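You operate a simulated robot arm through the tools that you are given. There is no shell and no other tool.

You are at the controls of a simulated robot arm. One attempt, no reset.

Task
Set pump speed two, then fill the mixing tank to 85 litres.
Fine: selector on fill before the start; stop the pump at the figure, then selector back on mix; no trip.

The check looks at the end state, three seconds after you hand in, the way a careful person would. Anything else that was tipped, shoved, dropped, spilled or broken makes it a failure.

Robot
A 6-joint arm with a fingered hand, fixed in place. Base frame: the origin is at the foot of the arm, x ahead of it, y to its left, z up. Lengths are in m, angles in degrees, forces in N, time in s.
With the tool pointing down near the work surface it reaches from about 0.24 to 0.56 m from the base axis. Its first joint turns from -166.0 to 166.0 degrees. Payload 3.1 kg.
The tool frame sits at the grasp point between the pads (the TCP): z along the fingers, y along the line on which they close. The tips reach 0.022 m beyond it. Largest opening 0.132 m; the body of the gripper starts 0.06 m behind the TCP. The gripper is a hand of 4 fingers: y runs from the thumb to the fingers, the wrist lies at [0, 0, -0.218] in the tool frame, and closing takes about 1.5 s.
Orientation is that of the tool frame in the base frame, as a unit quaternion [w, x, y, z]. With the fingers straight down and closing along the base's y, the tool's x points along the base's -x, its y along +y and its z along -z.

Tools
- The arm moves only by the tool step_arm. Its argument "moves" is a list of rows, each a list of 7 numbers: the shift along the tool's x, y, z in m, then the turn, a rotation vector about the tool's x, y, z in degrees, then the gripper command, from -1 (shut) to 1 (fully open), values between in proportion. In form: [[x, y, z, ax, ay, az, hand], ...]. A call has 1 to 20 rows; each row is the pose to reach, as a shift and turn from the pose commanded when the call began, along the tool's axes at that moment. Each row takes 0.2 s and may step no farther than 0.05 m and 8.6 degrees from the row before; otherwise, or with a gripper value out of range, the whole call is refused. Where a pose cannot be reached the arm comes as near as it can. A force on the tool above 40 N (or 10 N above the force at the start of the call, whichever is more), or a blocked arm, ends the call early, and 0.2 s more pass. Each finger travels about 0.153 m/s and halts on what it meets, pressing with about 21 N; the grip force reading is that of the motor and also rises with nothing between the fingers. The clock runs only during rows and for 0.2 s after the last one: add rows that repeat a pose to give the fingers time. The reply holds the time, the measured pose of the TCP, the force on the tool along the base axes, the opening and the grip force, in the units named above and with some noise, with the torque about the TCP (base axes, N m) and any sound that the robot's microphone picked up.
- Cameras (640 x 400 px; columns grow to the right, rows downward): "scene" is fixed at [0.05, 0.4971, 1.5686]; the picture's right is [-0.48, -0.88, 0.00], its down [-0.58, 0.31, -0.75] and it looks along [0.66, -0.36, -0.66] (base axes); focal length 333 px, centre (320, 200). "wrist" rides on the gripper at [0.053, -0.053, -0.084] in the tool frame; the picture's right is [0.71, 0.71, 0.00], its down [-0.53, 0.53, -0.67] and it looks along [-0.47, 0.47, 0.74] (tool axes); focal length 247 px, centre (320, 200). There is no depth. A picture from a camera that has moved, and an enlarged one, comes with that camera's place and axes in the base frame and with its lens.
- capture(camera): a new picture of that camera. No time passes.
- lift_body(by): slides the trunk up (or, below 0, down) by that many m; the arm rides with it, the base frame stays. It gives what a move gives, with no picture.
- set_grasp(shape): the hand has 4 fingers and takes this shape, open, in about a second: jaw (thumb against the fingers, like two jaws); tri (thumb and two fingers); tip (a fingertip pinch); poke (one finger out to press); point (the index stretched); flat (the hand flat); cup (the hand cupped); fist (a fist). The gripper value then closes the fingers along that shape, each until it touches; the sizes above hold for jaw. It gives what a move gives, with no picture.
- enlarge(camera, box): a new picture of the part [left, top, right, bottom] of that camera's present view, enlarged. No time passes.
- finish_job(): hands the job in; it is judged then, once.

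Nothing tells you positions but the pictures and the camera data. Unless the task says otherwise, let go and move clear before handing in.

The tools are called after ">>>" as name(argument=value, ...) on one line, values as JSON. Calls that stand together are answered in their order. step_arm: Moves the arm, as the interface text tells. Its arguments: {"type":"object","properties":{"moves":{"type":"array","items":{"type":"array","items":{"type":"number"}}}},"required":["moves"]} The other tools are called the same way: lift_body (by) slides the trunk up or down; set_grasp (shape) gives the hand a shape; capture (camera) takes a picture; enlarge (camera, box) takes an enlarged picture of a part of a camera's view; finish_job () hands the job in.

At the start:

```text
clock: 0.0
ee_pos: [0.3231, 0.0874, 1.3123]
ee_rot: [0.0, 0.0, 1.0, 0.0]
wrist_force: [0.0, -0.2, -0.5]
moment: [0.03, -0.02, 0.02]
grip_width: 0.1318
finger_force: 0.0
shape: jaw
trunk travel left (down, up): [-0.325, 0.061]
```

scene: 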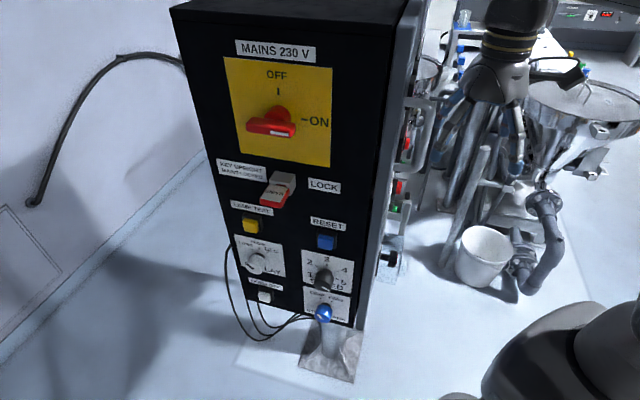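
wrist: 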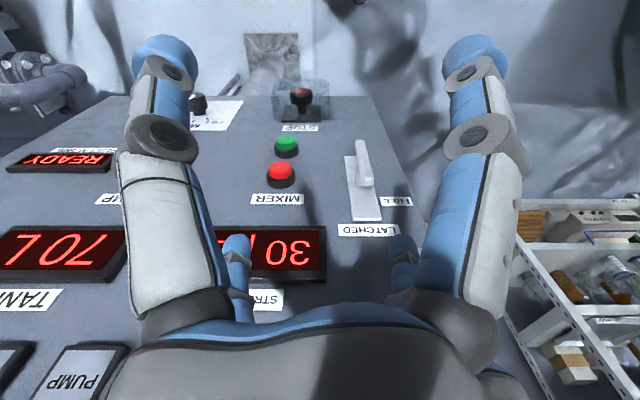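

I see a tall control cabinet in the scene view and a console panel in the wrist view with displays (READY, 70 L, 30 L), buttons and switches. I'll look more closely before moving anything.

>>> enlarge(camera="scene", box=[200, 140, 400, 340])

>>> enlarge(camera="scene", box=[360, 0, 640, 300])

>>> enlarge(camera="wrist", box=[0, 80, 330, 400])

>>> enlarge(camera="wrist", box=[180, 60, 440, 300])

```text
2.00 times, centred on (300, 240) of scene
camera zoom: at [0.05, 0.4971, 1.5686], right [-0.48, -0.88, 0.0], down [-0.58, 0.31, -0.75], along [0.66, -0.36, -0.66], focal length 666 px, centre (360, 120)
```

zoom: 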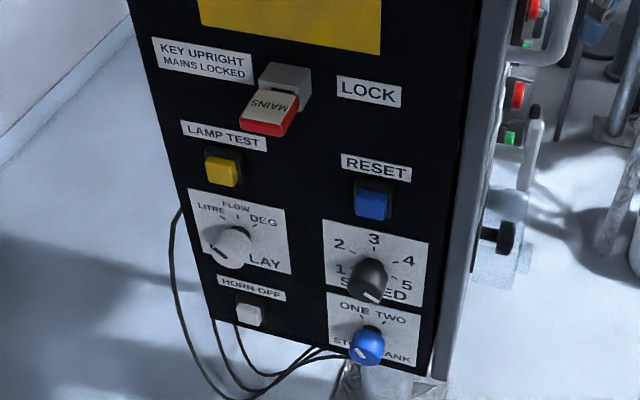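

```text
1.33 times, centred on (500, 150) of scene
camera zoom: at [0.05, 0.4971, 1.5686], right [-0.48, -0.88, 0.0], down [-0.58, 0.31, -0.75], along [0.66, -0.36, -0.66], focal length 444 px, centre (80, 267)
```

zoom: 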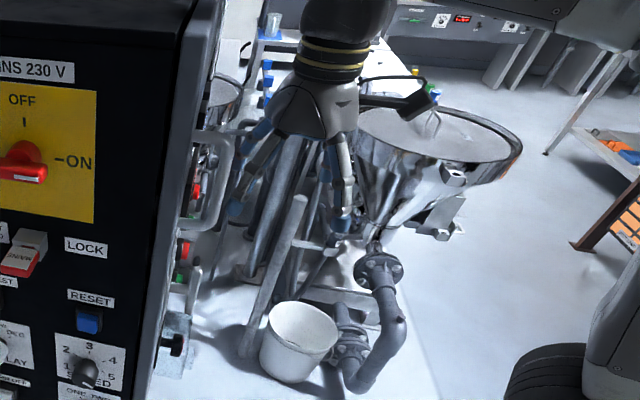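

```text
1.25 times, centred on (165, 240) of wrist
camera zoom: at [0.2712, 0.0347, 1.3963], right [-0.71, 0.71, 0.0], down [0.53, 0.53, 0.67], along [0.47, 0.47, -0.74], focal length 309 px, centre (514, 150)
```

zoom: 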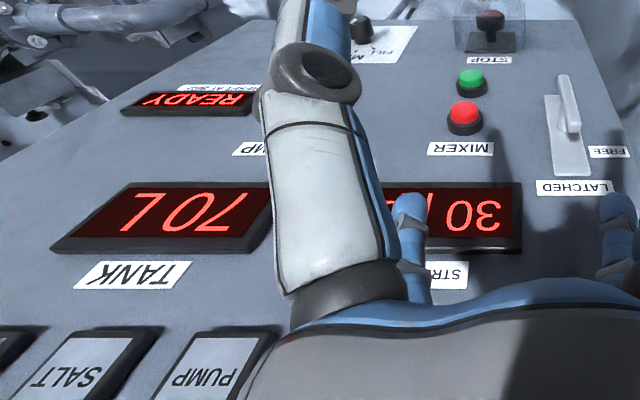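

```text
1.67 times, centred on (310, 180) of wrist
camera zoom: at [0.2712, 0.0347, 1.3963], right [-0.71, 0.71, 0.0], down [0.53, 0.53, 0.67], along [0.47, 0.47, -0.74], focal length 412 px, centre (337, 233)
```

zoom: 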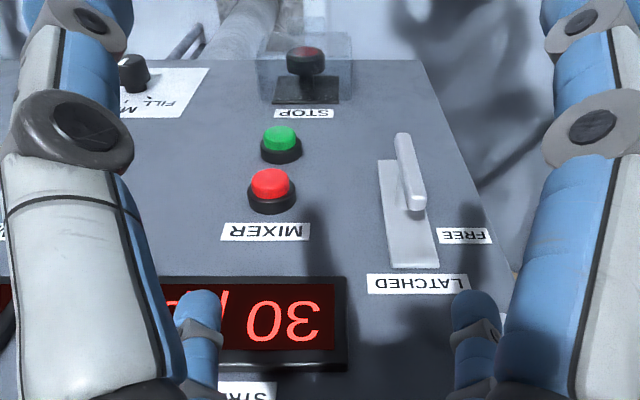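

The scene view shows the cabinet's side face (mains, lock, speed knob, etc.) with the console's main panel seen edge-on. I'll zoom in further on both before deciding.

>>> enlarge(camera="scene", box=[220, 190, 360, 330])

>>> enlarge(camera="scene", box=[370, 40, 470, 290])

>>> enlarge(camera="wrist", box=[0, 280, 200, 400])

>>> enlarge(camera="wrist", box=[120, 70, 260, 160])

```text
2.86 times, centred on (290, 260) of scene
camera zoom: at [0.05, 0.4971, 1.5686], right [-0.48, -0.88, 0.0], down [-0.58, 0.31, -0.75], along [0.66, -0.36, -0.66], focal length 951 px, centre (406, 29)
```

zoom: 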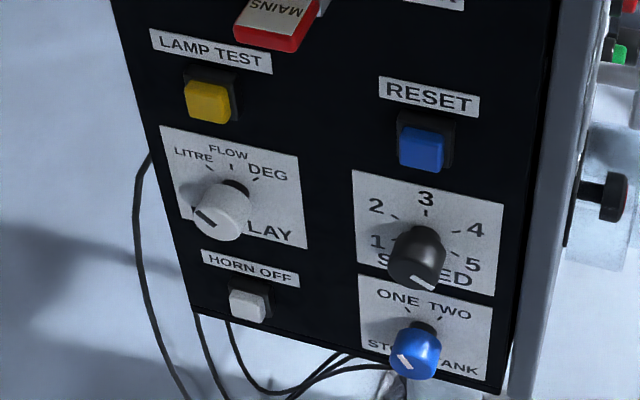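

```text
1.60 times, centred on (420, 165) of scene
camera zoom: at [0.05, 0.4971, 1.5686], right [-0.48, -0.88, 0.0], down [-0.58, 0.31, -0.75], along [0.66, -0.36, -0.66], focal length 533 px, centre (160, 256)
```

zoom: 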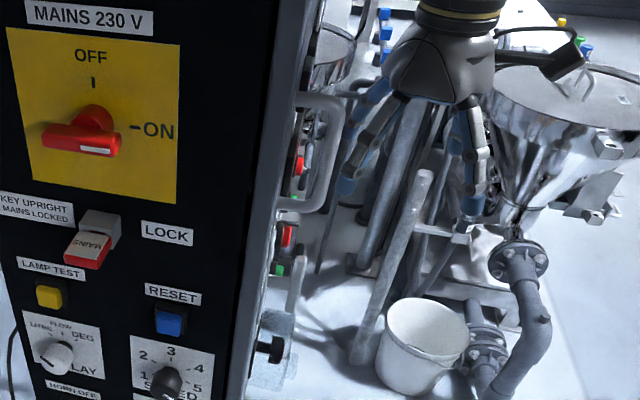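

```text
3.20 times, centred on (100, 340) of wrist
camera zoom: at [0.2712, 0.0347, 1.3963], right [-0.71, 0.71, 0.0], down [0.53, 0.53, 0.67], along [0.47, 0.47, -0.74], focal length 790 px, centre (1024, -248)
```

zoom: 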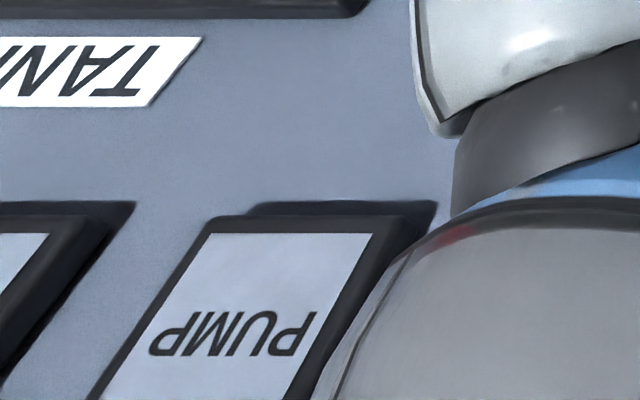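

```text
4.44 times, centred on (190, 115) of wrist
camera zoom: at [0.2712, 0.0347, 1.3963], right [-0.71, 0.71, 0.0], down [0.53, 0.53, 0.67], along [0.47, 0.47, -0.74], focal length 1098 px, centre (898, 578)
```

zoom: 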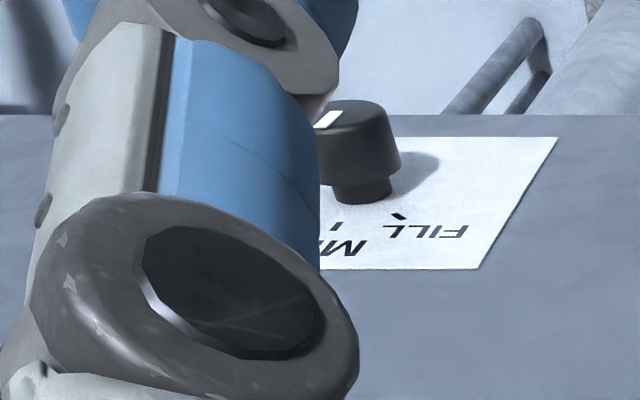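

The main panel looks like a vertical face about 0.39 m from the base axis, facing [-0.7,-0.7,0]. The side face beside it has the SPEED knob at roughly [0.39, 0.30, 1.02], and I'll zoom on that knob to read it.

>>> enlarge(camera="scene", box=[295, 245, 360, 330])

>>> enlarge(camera="scene", box=[225, 225, 300, 310])

>>> enlarge(camera="scene", box=[375, 90, 455, 190])

>>> enlarge(camera="scene", box=[365, 170, 445, 290])

```text
4.71 times, centred on (328, 288) of scene
camera zoom: at [0.05, 0.4971, 1.5686], right [-0.48, -0.88, 0.0], down [-0.58, 0.31, -0.75], along [0.66, -0.36, -0.66], focal length 1567 px, centre (285, -212)
```

zoom: 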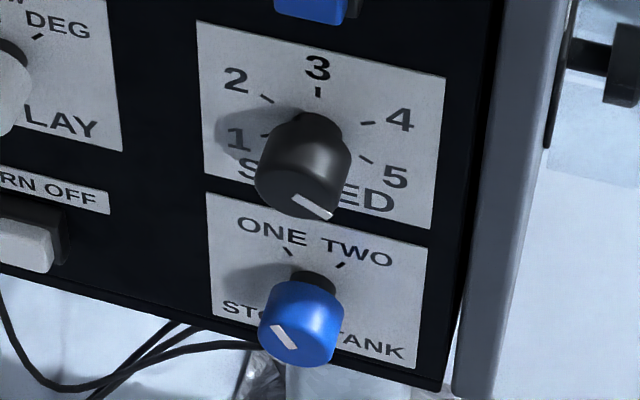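

```text
4.71 times, centred on (262, 268) of scene
camera zoom: at [0.05, 0.4971, 1.5686], right [-0.48, -0.88, 0.0], down [-0.58, 0.31, -0.75], along [0.66, -0.36, -0.66], focal length 1567 px, centre (591, -118)
```

zoom: 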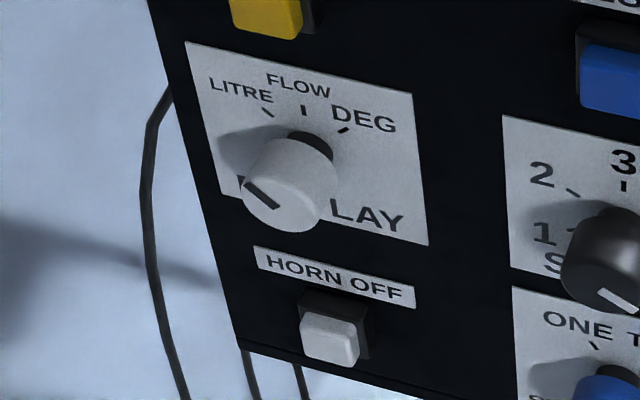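

```text
4.00 times, centred on (415, 140) of scene
camera zoom: at [0.05, 0.4971, 1.5686], right [-0.48, -0.88, 0.0], down [-0.58, 0.31, -0.75], along [0.66, -0.36, -0.66], focal length 1332 px, centre (-60, 440)
```

zoom: 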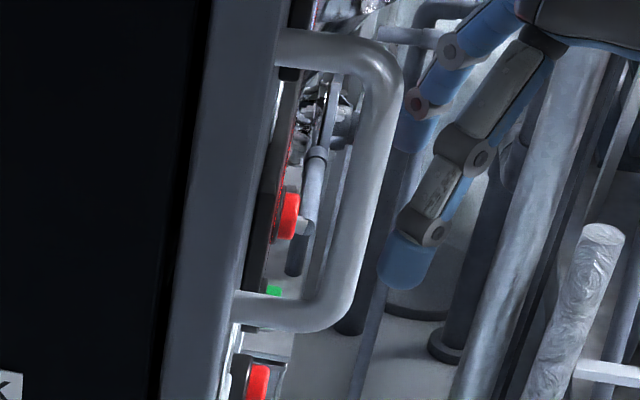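

```text
3.33 times, centred on (405, 230) of scene
camera zoom: at [0.05, 0.4971, 1.5686], right [-0.48, -0.88, 0.0], down [-0.58, 0.31, -0.75], along [0.66, -0.36, -0.66], focal length 1110 px, centre (37, 100)
```

zoom: 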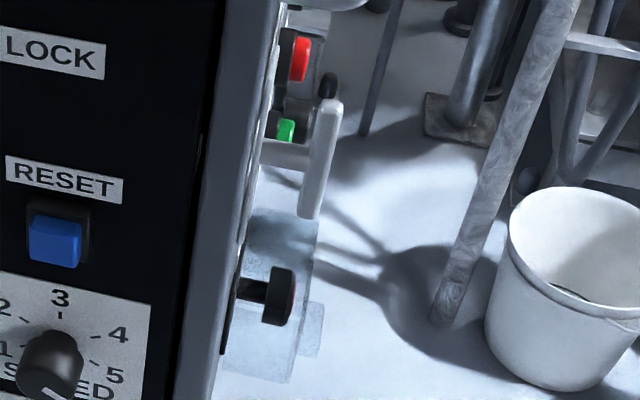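

The speed knob seems to sit at 5, display selector on LITRE and stock tank on ONE. I'll back the hand off from the panel (toward -y) to get a clear view of the whole main panel.

>>> step_arm(moves=[[0, -0.03, 0, 0, 0, 0, 1], [0, -0.06, 0, 0, 0, 0, 1], [0, -0.09, 0, 0, 0, 0, 1], [0, -0.12, 0, 0, 0, 0, 1], [0, -0.15, 0, 0, 0, 0, 1]])

>>> set_grasp(shape="fist")

>>> capture(camera="wrist")

>>> capture(camera="scene")

```text
clock: 1.2
ee_pos: [0.3265, -0.0631, 1.313]
ee_rot: [0.001, 0.0, 1.0, 0.0]
wrist_force: [-0.4, -0.1, -0.5]
moment: [0.0, 0.04, 0.0]
grip_width: 0.1316
finger_force: 0.0
shape: jaw
trunk travel left (down, up): [-0.325, 0.061]
```

```text
clock: 2.1
ee_pos: [0.3282, -0.061, 1.3135]
ee_rot: [0.0, 0.0, 1.0, 0.0]
wrist_force: [0.0, -0.8, -0.2]
moment: [0.03, 0.03, 0.02]
grip_width: 0.0
finger_force: 0.0
shape: fist
trunk travel left (down, up): [-0.325, 0.061]
```

```text
taken
camera wrist: at [0.2739, -0.1137, 1.3967], right [-0.71, 0.71, 0.0], down [0.53, 0.53, 0.67], along [0.47, 0.47, -0.74], focal length 247 px, centre (320, 200)
```

wrist: 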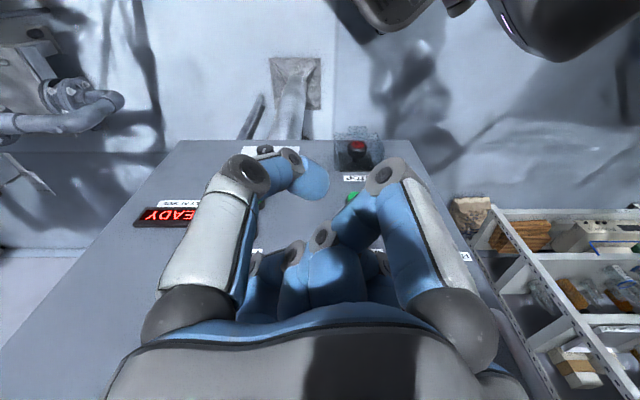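

```text
taken
```

scene: 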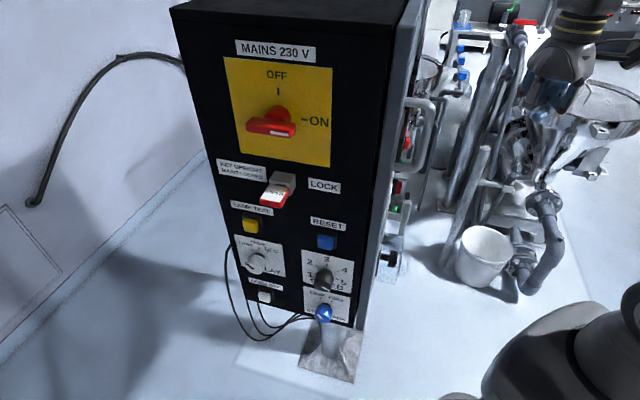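

The fist blocks the view, so I'll reopen the jaw and tilt the tool toward the panel (about 60°) to see the full panel between and beyond the fingers.

>>> set_grasp(shape="poke")

>>> step_arm(moves=[[0, 0, 0, -5.6, -5.6, 0, -1], [0, 0, 0, -11.2, -11.2, 0, -1], [0, 0, 0, -16.8, -16.8, 0, -1], [0, 0, 0, -22.4, -22.4, 0, -1], [0, 0, 0, -28, -28, 0, -1], [0, 0, 0, -33.6, -33.6, 0, -1], [0, 0, 0, -39.2, -39.2, 0, -1]])

>>> capture(camera="wrist")

>>> capture(camera="scene")

```text
clock: 3.0
ee_pos: [0.3274, -0.0619, 1.3139]
ee_rot: [0.0, 0.0, 1.0, 0.0]
wrist_force: [-0.2, 0.7, -0.7]
moment: [0.02, -0.03, 0.03]
grip_width: 0.0
finger_force: 0.1
shape: poke
trunk travel left (down, up): [-0.325, 0.061]
```

```text
clock: 4.6
ee_pos: [0.3251, -0.0628, 1.3137]
ee_rot: [0.33, 0.0, 0.884, 0.33]
wrist_force: [-0.6, -0.5, 0.8]
moment: [0.02, 0.04, -0.01]
grip_width: 0.0001
finger_force: 21.4
shape: jaw
trunk travel left (down, up): [-0.325, 0.061]
```

```text
taken
camera wrist: at [0.2462, -0.1415, 1.2986], right [-0.71, 0.71, 0.0], down [-0.09, -0.09, 0.99], along [0.7, 0.7, 0.13], focal length 247 px, centre (320, 200)
```

wrist: 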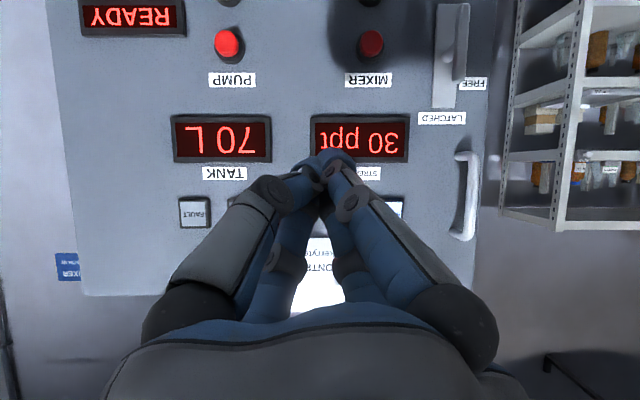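

```text
taken
```

scene: 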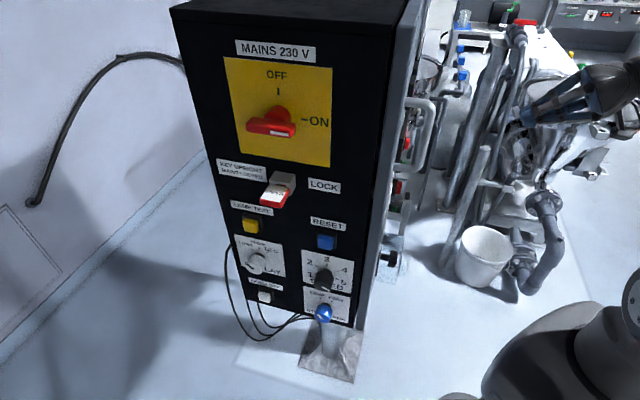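

Now I have a good (upside-down) view: READY display, PUMP and MIXER button columns, TANK 70 L, STRENGTH 30 ppt, a latch lever, a handle, lamps and notices. I'll zoom in on these to read them.

>>> enlarge(camera="wrist", box=[40, 0, 280, 150])

>>> enlarge(camera="wrist", box=[40, 180, 240, 300])

>>> enlarge(camera="wrist", box=[260, 160, 500, 310])

>>> enlarge(camera="wrist", box=[300, 0, 540, 150])

```text
2.67 times, centred on (160, 75) of wrist
camera zoom: at [0.2462, -0.1415, 1.2986], right [-0.71, 0.71, 0.0], down [-0.09, -0.09, 0.99], along [0.7, 0.7, 0.13], focal length 659 px, centre (747, 533)
```

zoom: 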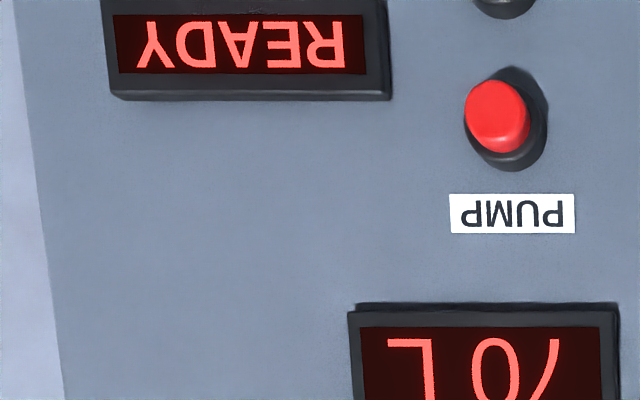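

```text
3.20 times, centred on (140, 240) of wrist
camera zoom: at [0.2462, -0.1415, 1.2986], right [-0.71, 0.71, 0.0], down [-0.09, -0.09, 0.99], along [0.7, 0.7, 0.13], focal length 790 px, centre (896, 72)
```

zoom: 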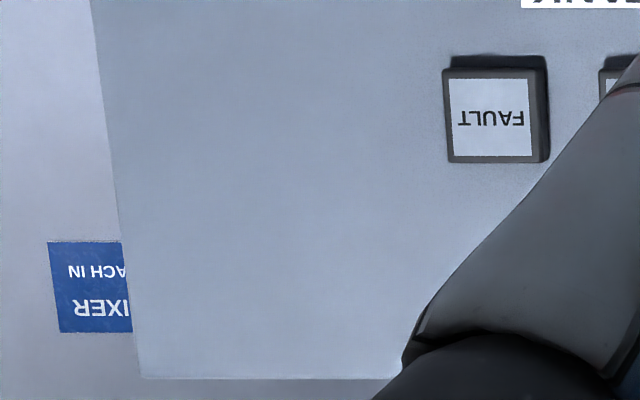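

```text
2.67 times, centred on (380, 235) of wrist
camera zoom: at [0.2462, -0.1415, 1.2986], right [-0.71, 0.71, 0.0], down [-0.09, -0.09, 0.99], along [0.7, 0.7, 0.13], focal length 659 px, centre (160, 107)
```

zoom: 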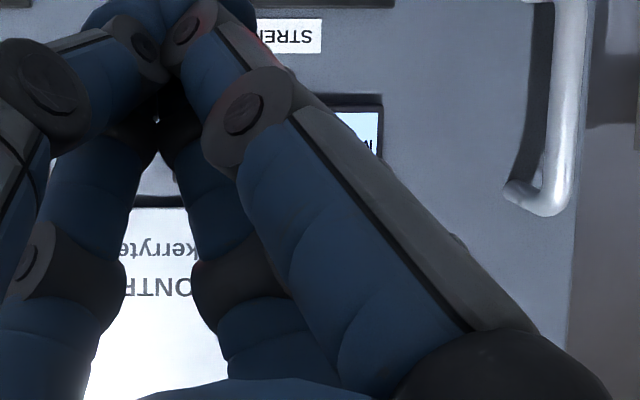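

```text
2.67 times, centred on (420, 75) of wrist
camera zoom: at [0.2462, -0.1415, 1.2986], right [-0.71, 0.71, 0.0], down [-0.09, -0.09, 0.99], along [0.7, 0.7, 0.13], focal length 659 px, centre (53, 533)
```

zoom: 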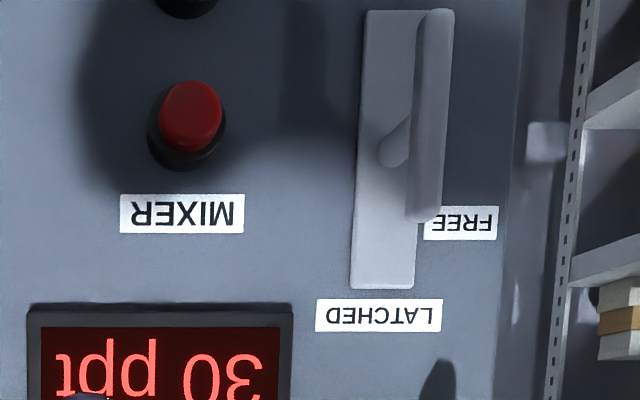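

The side SPEED knob isn't duplicated in what I can see here; I need to see the lower panel (FILL/MIX selector, pump start). I'll lower the trunk a bit and look.

>>> lift_body(by=-0.14)

>>> capture(camera="wrist")

>>> capture(camera="scene")

```text
clock: 6.3
ee_pos: [0.3251, -0.0631, 1.1736]
ee_rot: [0.329, 0.0, 0.885, 0.329]
wrist_force: [-0.2, -0.2, 0.3]
moment: [-0.01, 0.0, -0.02]
grip_width: 0.0
finger_force: 21.4
shape: jaw
trunk travel left (down, up): [-0.185, 0.201]
```

```text
taken
camera wrist: at [0.2461, -0.1412, 1.1589], right [-0.71, 0.71, 0.0], down [-0.09, -0.09, 0.99], along [0.7, 0.7, 0.13], focal length 247 px, centre (320, 200)
```

wrist: 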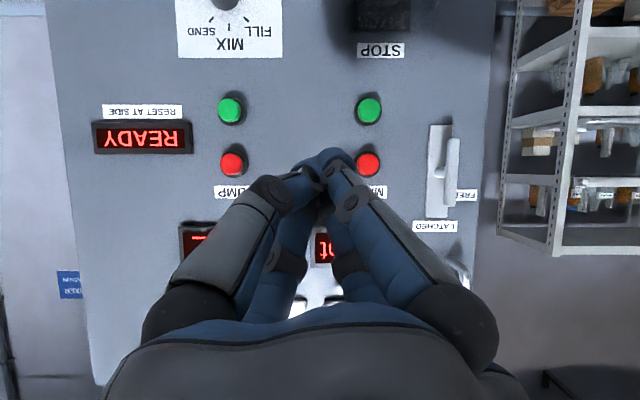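

```text
taken
```

scene: 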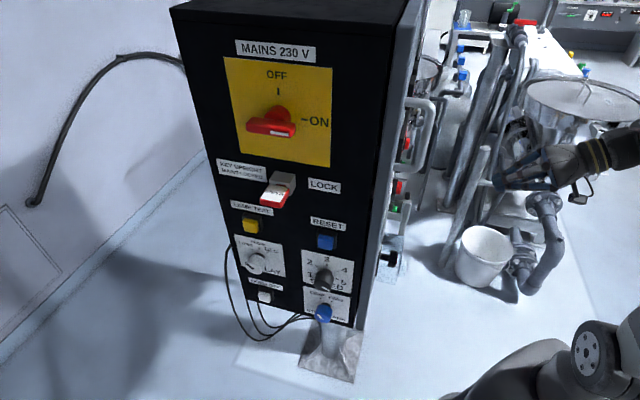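

The lower selector is FILL / MIX / SEND, with pump green (start) above/below red. I'll lower a bit more to see the selector clearly.

>>> lift_body(by=-0.1)

>>> capture(camera="wrist")

>>> enlarge(camera="wrist", box=[130, 0, 330, 125])

>>> enlarge(camera="wrist", box=[320, 0, 500, 120])

```text
clock: 7.6
ee_pos: [0.3249, -0.0632, 1.0736]
ee_rot: [0.329, 0.0, 0.885, 0.329]
wrist_force: [0.2, -0.5, 0.6]
moment: [0.02, 0.0, -0.05]
grip_width: 0.0001
finger_force: 21.3
shape: jaw
trunk travel left (down, up): [-0.085, 0.301]
```

```text
taken
camera wrist: at [0.2461, -0.1412, 1.0584], right [-0.71, 0.71, 0.0], down [-0.09, -0.09, 0.99], along [0.7, 0.7, 0.13], focal length 247 px, centre (320, 200)
```

wrist: 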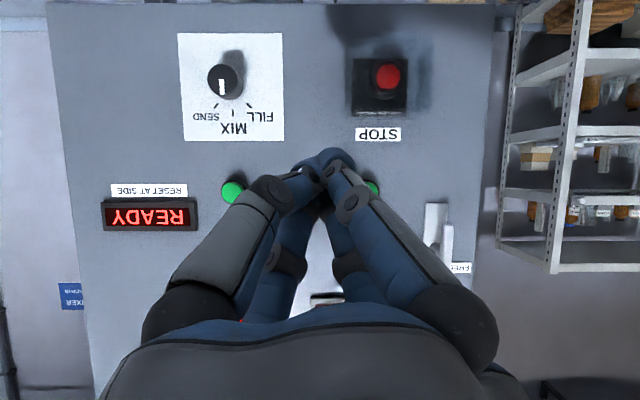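

```text
3.20 times, centred on (230, 62) of wrist
camera zoom: at [0.2461, -0.1412, 1.0584], right [-0.71, 0.71, 0.0], down [-0.09, -0.09, 0.99], along [0.7, 0.7, 0.13], focal length 790 px, centre (608, 640)
```

zoom: 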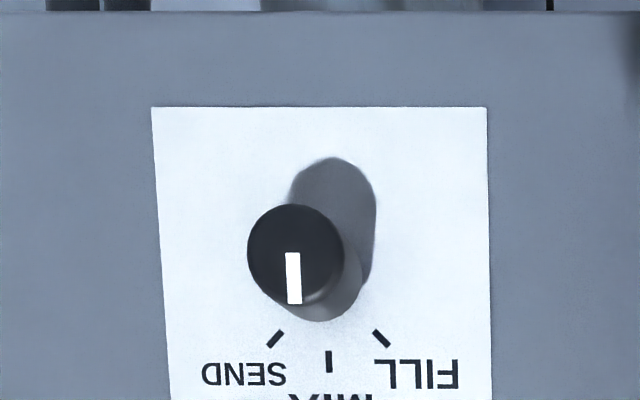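

```text
3.33 times, centred on (410, 60) of wrist
camera zoom: at [0.2461, -0.1412, 1.0584], right [-0.71, 0.71, 0.0], down [-0.09, -0.09, 0.99], along [0.7, 0.7, 0.13], focal length 823 px, centre (20, 667)
```

zoom: 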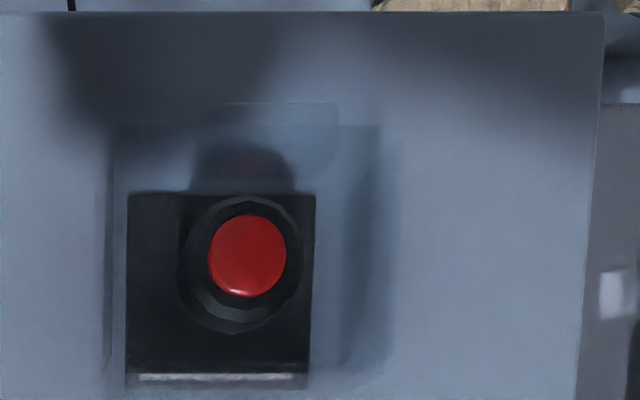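

I now have estimates: pump red ≈[0.549, 0.004, 1.152], pump green ≈[0.549, 0.004, 1.087], selector ≈[0.535, -0.01, 0.96] at MIX, panel surface ≈0.40 m along [0.7,0.7,0]. The hand went back to jaw when closed, so I'll test the shapes here in free space.

>>> set_grasp(shape="poke")

>>> step_arm(moves=[[0, 0, 0, 0, 0, 0, 1]])

>>> capture(camera="wrist")

>>> enlarge(camera="scene", box=[440, 100, 640, 300])

```text
clock: 8.5
ee_pos: [0.3257, -0.0622, 1.0735]
ee_rot: [0.328, 0.0, 0.886, 0.328]
wrist_force: [0.5, -0.5, 0.6]
moment: [0.03, 0.02, -0.04]
grip_width: 0.0
finger_force: 0.1
shape: poke
trunk travel left (down, up): [-0.085, 0.301]
```

```text
clock: 8.9
ee_pos: [0.3257, -0.0635, 1.0726]
ee_rot: [0.328, 0.0, 0.885, 0.329]
wrist_force: [-0.5, 0.3, -0.7]
moment: [0.0, -0.01, 0.0]
grip_width: 0.0001
finger_force: 0.1
shape: poke
trunk travel left (down, up): [-0.085, 0.301]
```

```text
taken
camera wrist: at [0.2461, -0.1412, 1.0585], right [-0.71, 0.71, 0.0], down [-0.09, -0.09, 0.99], along [0.7, 0.7, 0.13], focal length 247 px, centre (320, 200)
```

wrist: 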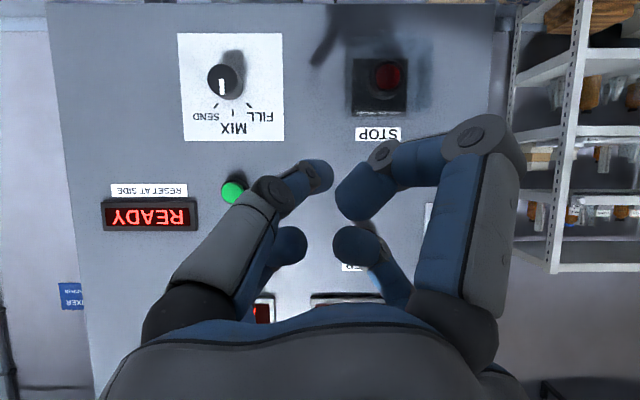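

```text
2.00 times, centred on (540, 200) of scene
camera zoom: at [0.05, 0.4971, 1.5686], right [-0.48, -0.88, 0.0], down [-0.58, 0.31, -0.75], along [0.66, -0.36, -0.66], focal length 666 px, centre (-120, 200)
```

zoom: 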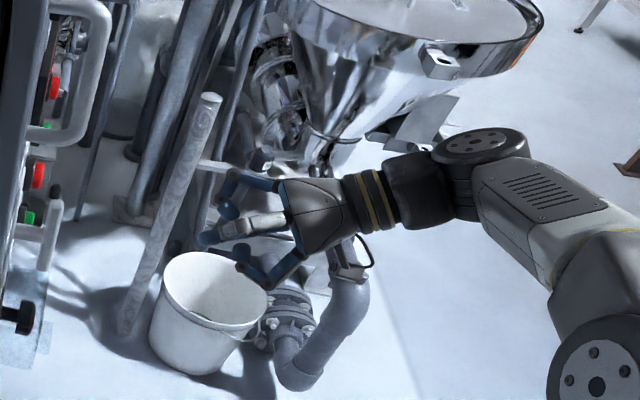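

Poke keeps its shape when the gripper value is 1, and the fingertip lies close to the tool axis near the TCP. Let me see how tip and tri look, since I'll need one of them to turn the knobs.

>>> set_grasp(shape="tip")

>>> capture(camera="wrist")

>>> enlarge(camera="scene", box=[490, 130, 610, 250])

>>> set_grasp(shape="tri")

>>> capture(camera="wrist")

>>> enlarge(camera="scene", box=[490, 130, 610, 250])

```text
clock: 9.8
ee_pos: [0.326, -0.0625, 1.0734]
ee_rot: [0.33, -0.001, 0.885, 0.329]
wrist_force: [-0.2, 0.2, 0.2]
moment: [-0.03, 0.01, 0.02]
grip_width: 0.132
finger_force: 0.1
shape: tip
trunk travel left (down, up): [-0.085, 0.301]
```

```text
taken
camera wrist: at [0.2461, -0.1412, 1.0585], right [-0.71, 0.71, 0.0], down [-0.09, -0.09, 0.99], along [0.7, 0.7, 0.13], focal length 247 px, centre (320, 200)
```

wrist: 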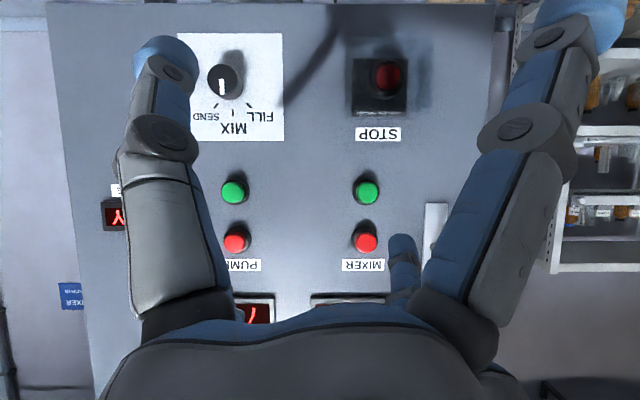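

```text
3.33 times, centred on (550, 190) of scene
camera zoom: at [0.05, 0.4971, 1.5686], right [-0.48, -0.88, 0.0], down [-0.58, 0.31, -0.75], along [0.66, -0.36, -0.66], focal length 1110 px, centre (-447, 233)
```

zoom: 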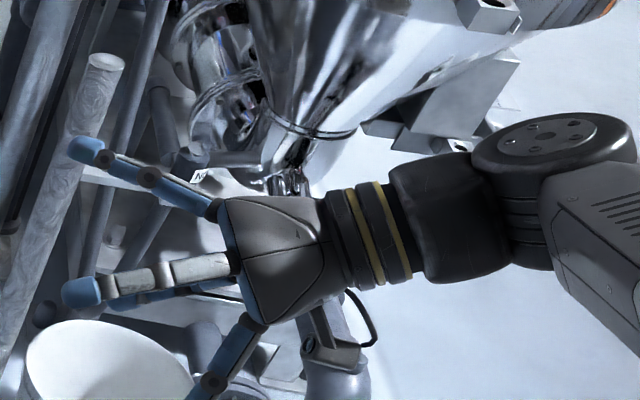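

```text
clock: 10.7
ee_pos: [0.324, -0.0621, 1.0729]
ee_rot: [0.328, -0.001, 0.885, 0.329]
wrist_force: [-0.5, 1.1, 0.1]
moment: [0.01, 0.02, 0.01]
grip_width: 0.1322
finger_force: 0.1
shape: tri
trunk travel left (down, up): [-0.085, 0.301]
```

```text
taken
camera wrist: at [0.2461, -0.1412, 1.0585], right [-0.71, 0.71, 0.0], down [-0.09, -0.09, 0.99], along [0.7, 0.7, 0.13], focal length 247 px, centre (320, 200)
```

wrist: 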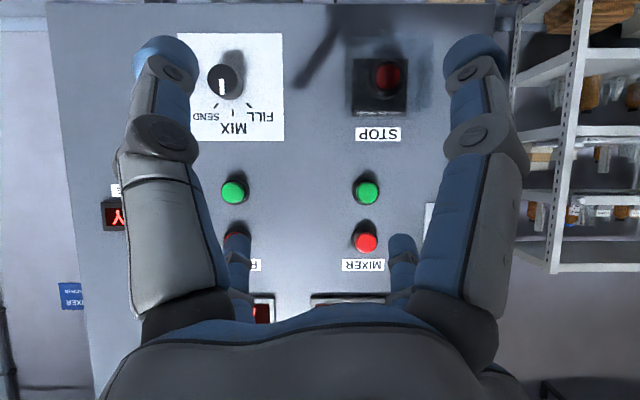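

```text
3.33 times, centred on (550, 190) of scene
camera zoom: at [0.05, 0.4971, 1.5686], right [-0.48, -0.88, 0.0], down [-0.58, 0.31, -0.75], along [0.66, -0.36, -0.66], focal length 1110 px, centre (-447, 233)
```

zoom: 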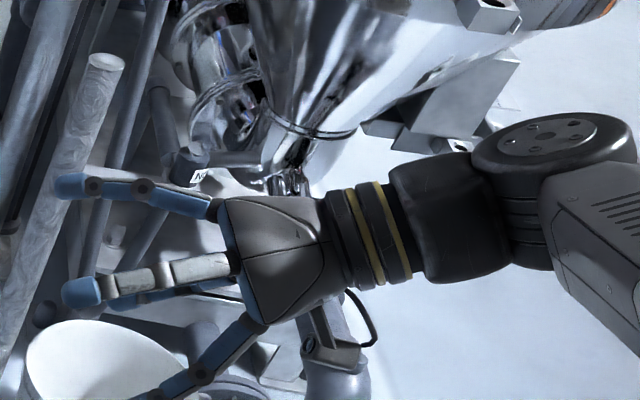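

The four fingers close radially onto the tool axis, like a chuck, which suits round knobs. From the scene view the SPEED knob has 60° steps, pointer on 5, centre about F=0.485 along [0.7,0.7,0], z≈1.037, so it needs −180° to reach 2. I'll return to tool-down first, then swing round to the side face.

>>> set_grasp(shape="jaw")

>>> step_arm(moves=[[0, 0, 0, 5.6, 5.6, 0, 0], [0, 0, 0, 11.2, 11.2, 0, 0], [0, 0, 0, 16.8, 16.8, 0, 0], [0, 0, 0, 22.4, 22.4, 0, 0], [0, 0, 0, 28, 28, 0, 0], [0, 0, 0, 33.6, 33.6, 0, 0], [0, 0, 0, 39.2, 39.2, 0, 0]])

>>> lift_body(by=0.1)

>>> capture(camera="scene")

```text
clock: 11.6
ee_pos: [0.3254, -0.062, 1.0736]
ee_rot: [0.33, 0.001, 0.885, 0.328]
wrist_force: [-2.1, 0.0, 0.5]
moment: [-0.01, 0.02, -0.02]
grip_width: 0.132
finger_force: 0.0
shape: jaw
trunk travel left (down, up): [-0.085, 0.301]
```

```text
clock: 13.2
ee_pos: [0.3262, -0.0617, 1.0749]
ee_rot: [-0.001, 0.0, 1.0, -0.002]
wrist_force: [0.8, -0.8, -0.5]
moment: [-0.01, 0.01, 0.01]
grip_width: 0.0665
finger_force: 0.0
shape: jaw
trunk travel left (down, up): [-0.085, 0.301]
```

```text
clock: 14.5
ee_pos: [0.3259, -0.0627, 1.1739]
ee_rot: [0.001, -0.001, 1.0, -0.001]
wrist_force: [-0.4, 0.7, -0.5]
moment: [0.01, 0.04, -0.05]
grip_width: 0.0664
finger_force: 0.1
shape: jaw
trunk travel left (down, up): [-0.185, 0.201]
```

```text
taken
```

scene: 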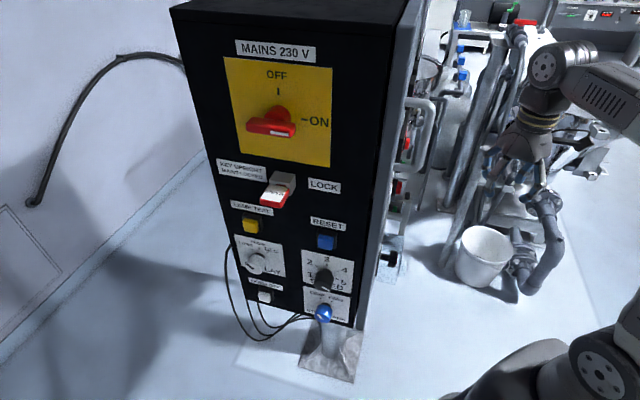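

The way around looks clear if I stay inside about 0.25 m of the base axis while passing the corner and handle. I'll sweep the tool-down hand around to the left side in two stages, turning it with the base.

>>> step_arm(moves=[[0.026, 0.04, 0, 0, 0, -5, 0], [0.054, 0.078, 0, 0, 0, -10, 0], [0.082, 0.116, 0, 0, 0, -15, 0], [0.108, 0.155, 0, 0, 0, -20, 0], [0.131, 0.195, 0, 0, 0, -25, 0], [0.158, 0.233, 0, 0, 0, -30, 0], [0.181, 0.273, 0, 0, 0, -35, 0]])

>>> capture(camera="scene")

```text
clock: 16.1
ee_pos: [0.1457, 0.2111, 1.1733]
ee_rot: [0.0, -0.301, 0.954, 0.001]
wrist_force: [0.5, 0.1, -0.3]
moment: [0.01, 0.0, 0.02]
grip_width: 0.0661
finger_force: 0.0
shape: jaw
trunk travel left (down, up): [-0.185, 0.201]
```

```text
taken
```

scene: 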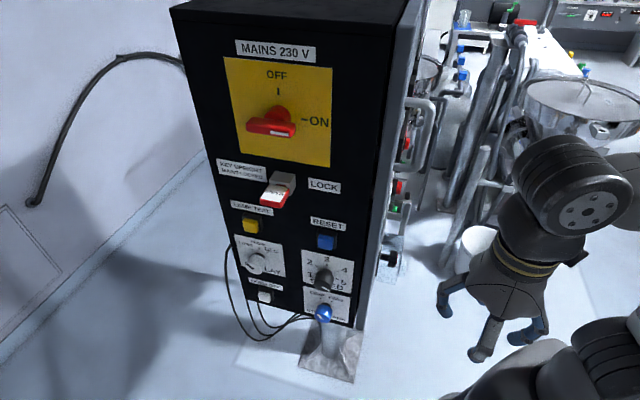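

The sweep went cleanly. I continue out to the left of the side face, stopping about 0.2 m in front of it.

>>> step_arm(moves=[[-0.0221, 0.042, 0, 0, 0, -5, 0], [-0.0545, 0.0779, 0, 0, 0, -10, 0], [-0.0924, 0.1076, 0, 0, 0, -15, 0], [-0.134, 0.1322, 0, 0, 0, -20, 0], [-0.1786, 0.1523, 0, 0, 0, -25, 0], [-0.2027, 0.1501, 0, 0, 0, -25, 0]])

>>> capture(camera="scene")

>>> capture(camera="wrist")

```text
clock: 17.5
ee_pos: [0.2033, 0.4167, 1.1508]
ee_rot: [0.0, -0.501, 0.866, 0.001]
wrist_force: [-0.2, -0.2, 0.0]
moment: [0.0, 0.03, 0.01]
grip_width: 0.0664
finger_force: 0.1
shape: jaw
out of reach, approached as far as the arm can: row 5, 6
trunk travel left (down, up): [-0.185, 0.201]
```

```text
taken
```

scene: 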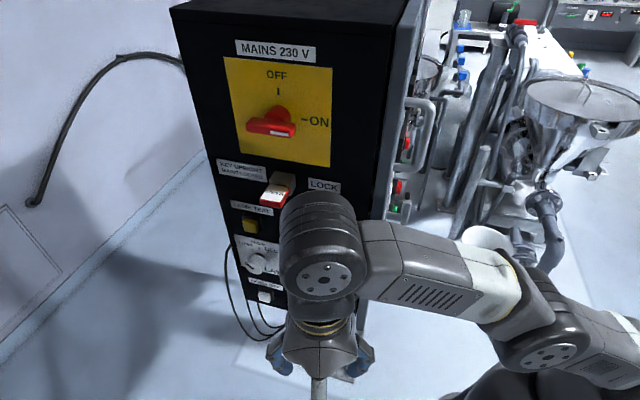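

```text
taken
camera wrist: at [0.2229, 0.3444, 1.2338], right [-0.97, -0.26, 0.0], down [-0.19, 0.72, 0.67], along [-0.17, 0.65, -0.74], focal length 247 px, centre (320, 200)
```

wrist: 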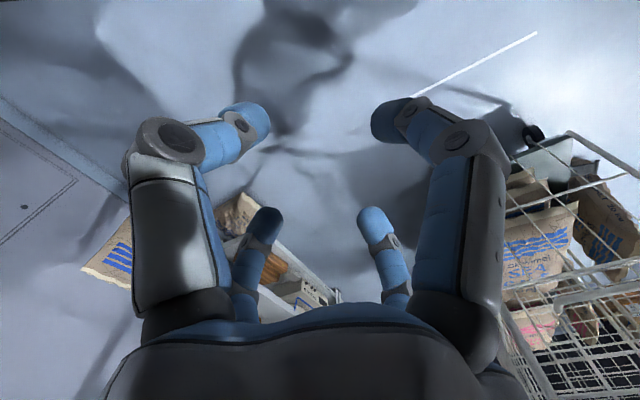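

The reach limit is near 0.46 m at this wrist height, but the gripping pose itself should be within reach. I'll tilt the tool up toward the side face while moving in and down, stopping about 0.1 m short of it.

>>> step_arm(moves=[[-0.0014, -0.0109, 0.0103, 7.9, 2.12, 0, 0], [-0.0028, -0.0218, 0.0207, 15.8, 4.24, 0, 0], [-0.0042, -0.0328, 0.031, 23.7, 6.35, 0, 0], [-0.0056, -0.0437, 0.0414, 31.6, 8.47, 0, 0], [-0.007, -0.0546, 0.0517, 39.5, 10.6, 0, 0], [-0.0084, -0.0655, 0.0621, 47.4, 12.7, 0, 0]])

>>> capture(camera="scene")

>>> capture(camera="wrist")

```text
clock: 18.9
ee_pos: [0.2634, 0.3852, 1.0885]
ee_rot: [0.109, -0.456, 0.787, -0.402]
wrist_force: [0.7, 0.3, 0.4]
moment: [0.0, 0.02, -0.02]
grip_width: 0.0663
finger_force: 0.1
shape: jaw
out of reach, approached as far as the arm can: row 1, 2, 3, 4, 5, 6
trunk travel left (down, up): [-0.185, 0.201]
```

```text
taken
```

scene: 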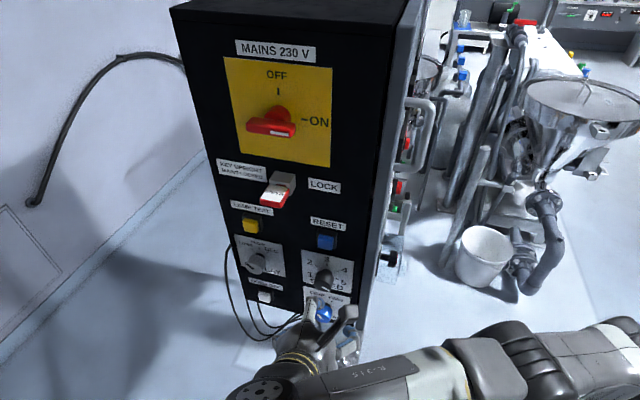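

```text
taken
camera wrist: at [0.2223, 0.3739, 1.1927], right [-0.84, -0.38, -0.38], down [-0.39, 0.92, -0.05], along [0.37, 0.11, -0.92], focal length 247 px, centre (320, 200)
```

wrist: 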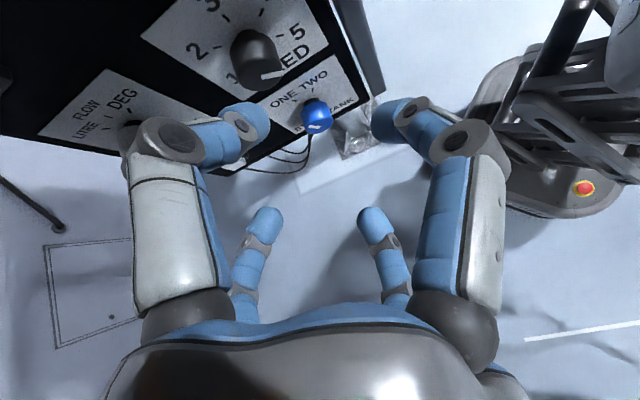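

The tilt followed well and the arm can still reach. From two limit readings I estimate the shoulder at z≈1.09 and wrist reach ≈0.54 m, enough for the knob. I'll zoom on the knob in both cameras to triangulate it precisely before closing in.

>>> enlarge(camera="wrist", box=[120, 0, 400, 175])

>>> enlarge(camera="scene", box=[280, 220, 380, 330])

```text
2.29 times, centred on (260, 88) of wrist
camera zoom: at [0.2223, 0.3739, 1.1927], right [-0.84, -0.38, -0.38], down [-0.39, 0.92, -0.05], along [0.37, 0.11, -0.92], focal length 564 px, centre (457, 457)
```

zoom: 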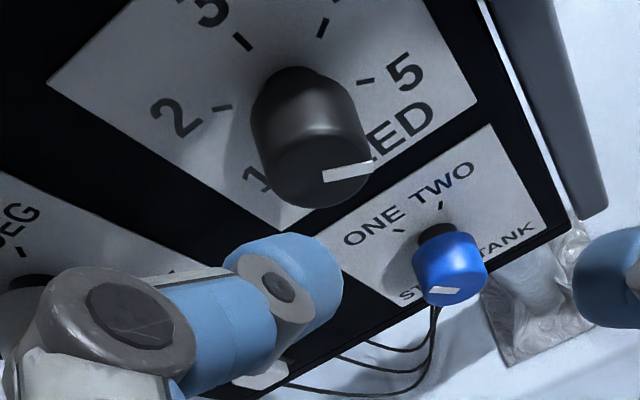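

```text
3.64 times, centred on (330, 275) of scene
camera zoom: at [0.05, 0.4971, 1.5686], right [-0.48, -0.88, 0.0], down [-0.58, 0.31, -0.75], along [0.66, -0.36, -0.66], focal length 1211 px, centre (284, -73)
```

zoom: 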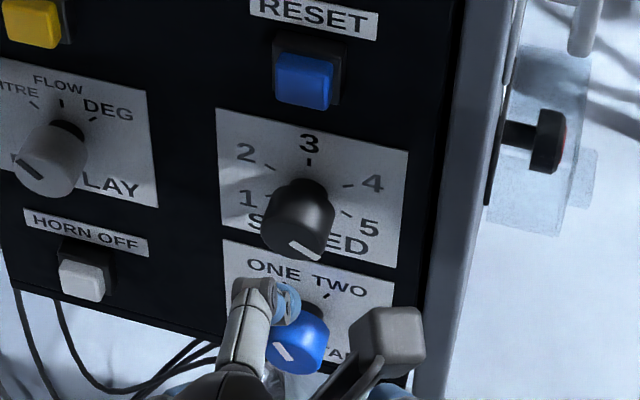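

Triangulation puts the side face at L≈−0.061 (along [−0.7,0.7,0]) and the SPEED knob axis at F≈0.486, z≈1.041. I'll finish the tilt to horizontal, ending just in front of the knob.

>>> step_arm(moves=[[-0.0045, -0.0041, 0.0178, 7.9, 2.12, 0, 0], [-0.009, -0.0081, 0.0355, 15.8, 4.24, 0, 0], [-0.0136, -0.0122, 0.0533, 23.7, 6.35, 0, 0], [-0.0181, -0.0162, 0.071, 31.6, 8.47, 0, 0], [-0.0226, -0.0203, 0.0888, 39.5, 10.6, 0, 0]])

>>> capture(camera="wrist")

>>> capture(camera="scene")

```text
clock: 20.1
ee_pos: [0.337, 0.3546, 1.0416]
ee_rot: [-0.183, 0.353, -0.612, 0.683]
wrist_force: [0.7, -0.3, 0.8]
moment: [-0.03, 0.01, -0.02]
grip_width: 0.0665
finger_force: 0.1
shape: jaw
trunk travel left (down, up): [-0.185, 0.201]
```

```text
taken
camera wrist: at [0.2505, 0.3875, 1.1064], right [-0.61, -0.61, -0.5], down [-0.21, 0.73, -0.65], along [0.76, -0.29, -0.58], focal length 247 px, centre (320, 200)
```

wrist: 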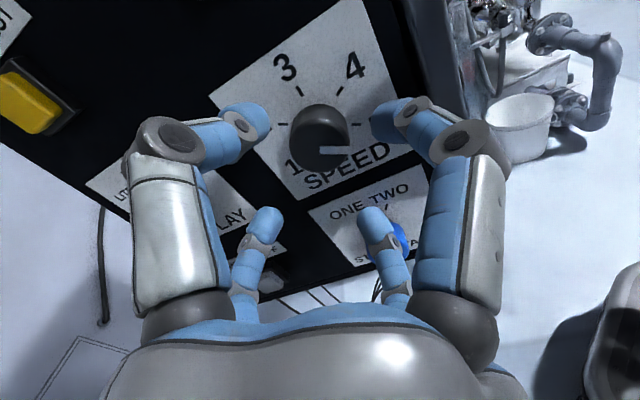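

```text
taken
```

scene: 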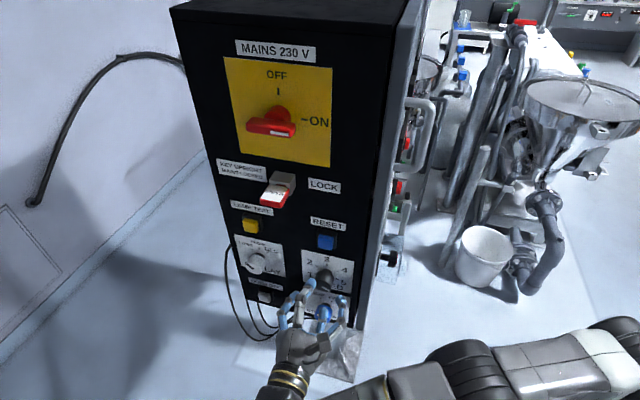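

The hand is squarely in front of the SPEED knob, aligned within a few mm (pointer clearly on 5). I'll roll the hand +45°, advance over the knob with fingers open, and check before closing.

>>> step_arm(moves=[[0.0003, -0.0003, 0, 0, 0, 7.5, 0], [0.0006, -0.0006, 0, 0, 0, 15, 0], [0.0009, -0.0009, 0, 0, 0, 22.5, 0], [0.0012, -0.0012, 0, 0, 0, 30, 0], [0.0014, -0.0014, 0, 0, 0, 37.5, 0], [0.0014, -0.0014, 0, 0, 0, 45, 0], [0.0014, -0.0014, 0.012, 0, 0, 45, 0], [0.0014, -0.0014, 0.024, 0, 0, 45, 0], [0.0014, -0.0014, 0.036, 0, 0, 45, 0], [0.0014, -0.0014, 0.046, 0, 0, 45, 0]])

>>> capture(camera="wrist")

>>> enlarge(camera="scene", box=[260, 230, 380, 350])

```text
clock: 22.3
ee_pos: [0.3689, 0.3195, 1.047]
ee_rot: [0.43, -0.093, 0.701, -0.561]
wrist_force: [0.8, -0.1, -0.7]
moment: [0.0, 0.02, 0.02]
grip_width: 0.0662
finger_force: 0.1
shape: jaw
trunk travel left (down, up): [-0.185, 0.201]
```

```text
taken
camera wrist: at [0.2588, 0.3275, 1.0646], right [-0.18, -0.18, -0.97], down [0.04, 0.98, -0.19], along [0.98, -0.07, -0.17], focal length 247 px, centre (320, 200)
```

wrist: 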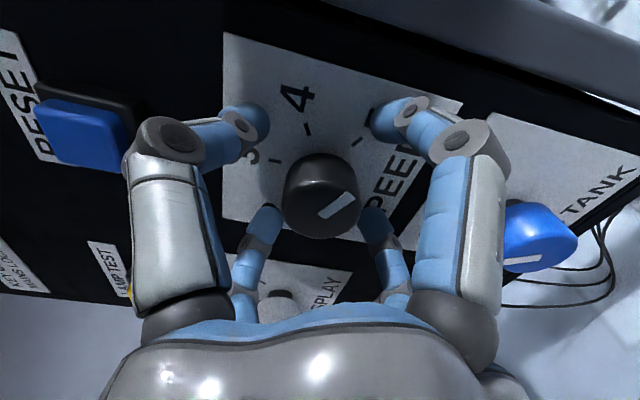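

```text
3.33 times, centred on (320, 290) of scene
camera zoom: at [0.05, 0.4971, 1.5686], right [-0.48, -0.88, 0.0], down [-0.58, 0.31, -0.75], along [0.66, -0.36, -0.66], focal length 1110 px, centre (320, -100)
```

zoom: 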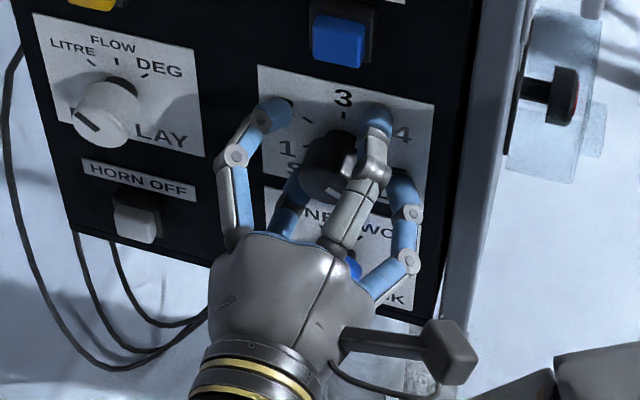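

The four fingertips straddle the knob evenly and nothing is touched yet. Now I close the fingers on the knob.

>>> step_arm(moves=[[0, 0, 0, 0, 0, 0, -0.2], [0, 0, 0, 0, 0, 0, -0.5], [0, 0, 0, 0, 0, 0, -1], [0, 0, 0, 0, 0, 0, -1], [0, 0, 0, 0, 0, 0, -1]])

>>> capture(camera="wrist")

```text
clock: 23.5
ee_pos: [0.3706, 0.3174, 1.0457]
ee_rot: [0.43, -0.092, 0.702, -0.561]
wrist_force: [9.9, -7.4, 2.2]
moment: [-0.15, -0.14, -0.13]
grip_width: 0.0252
finger_force: 21.4
shape: jaw
trunk travel left (down, up): [-0.185, 0.201]
```

```text
taken
camera wrist: at [0.2603, 0.3258, 1.0648], right [-0.18, -0.18, -0.97], down [0.04, 0.98, -0.19], along [0.98, -0.07, -0.17], focal length 247 px, centre (320, 200)
```

wrist: 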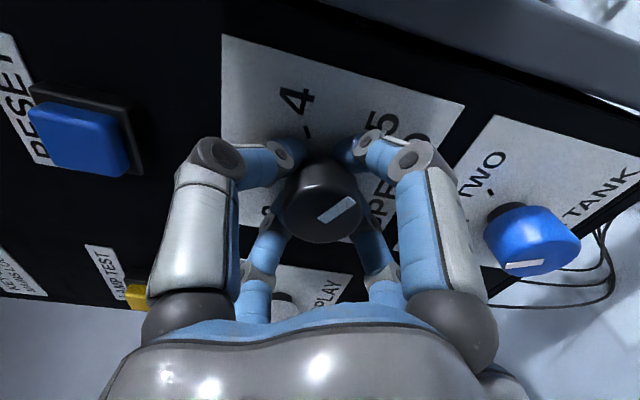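

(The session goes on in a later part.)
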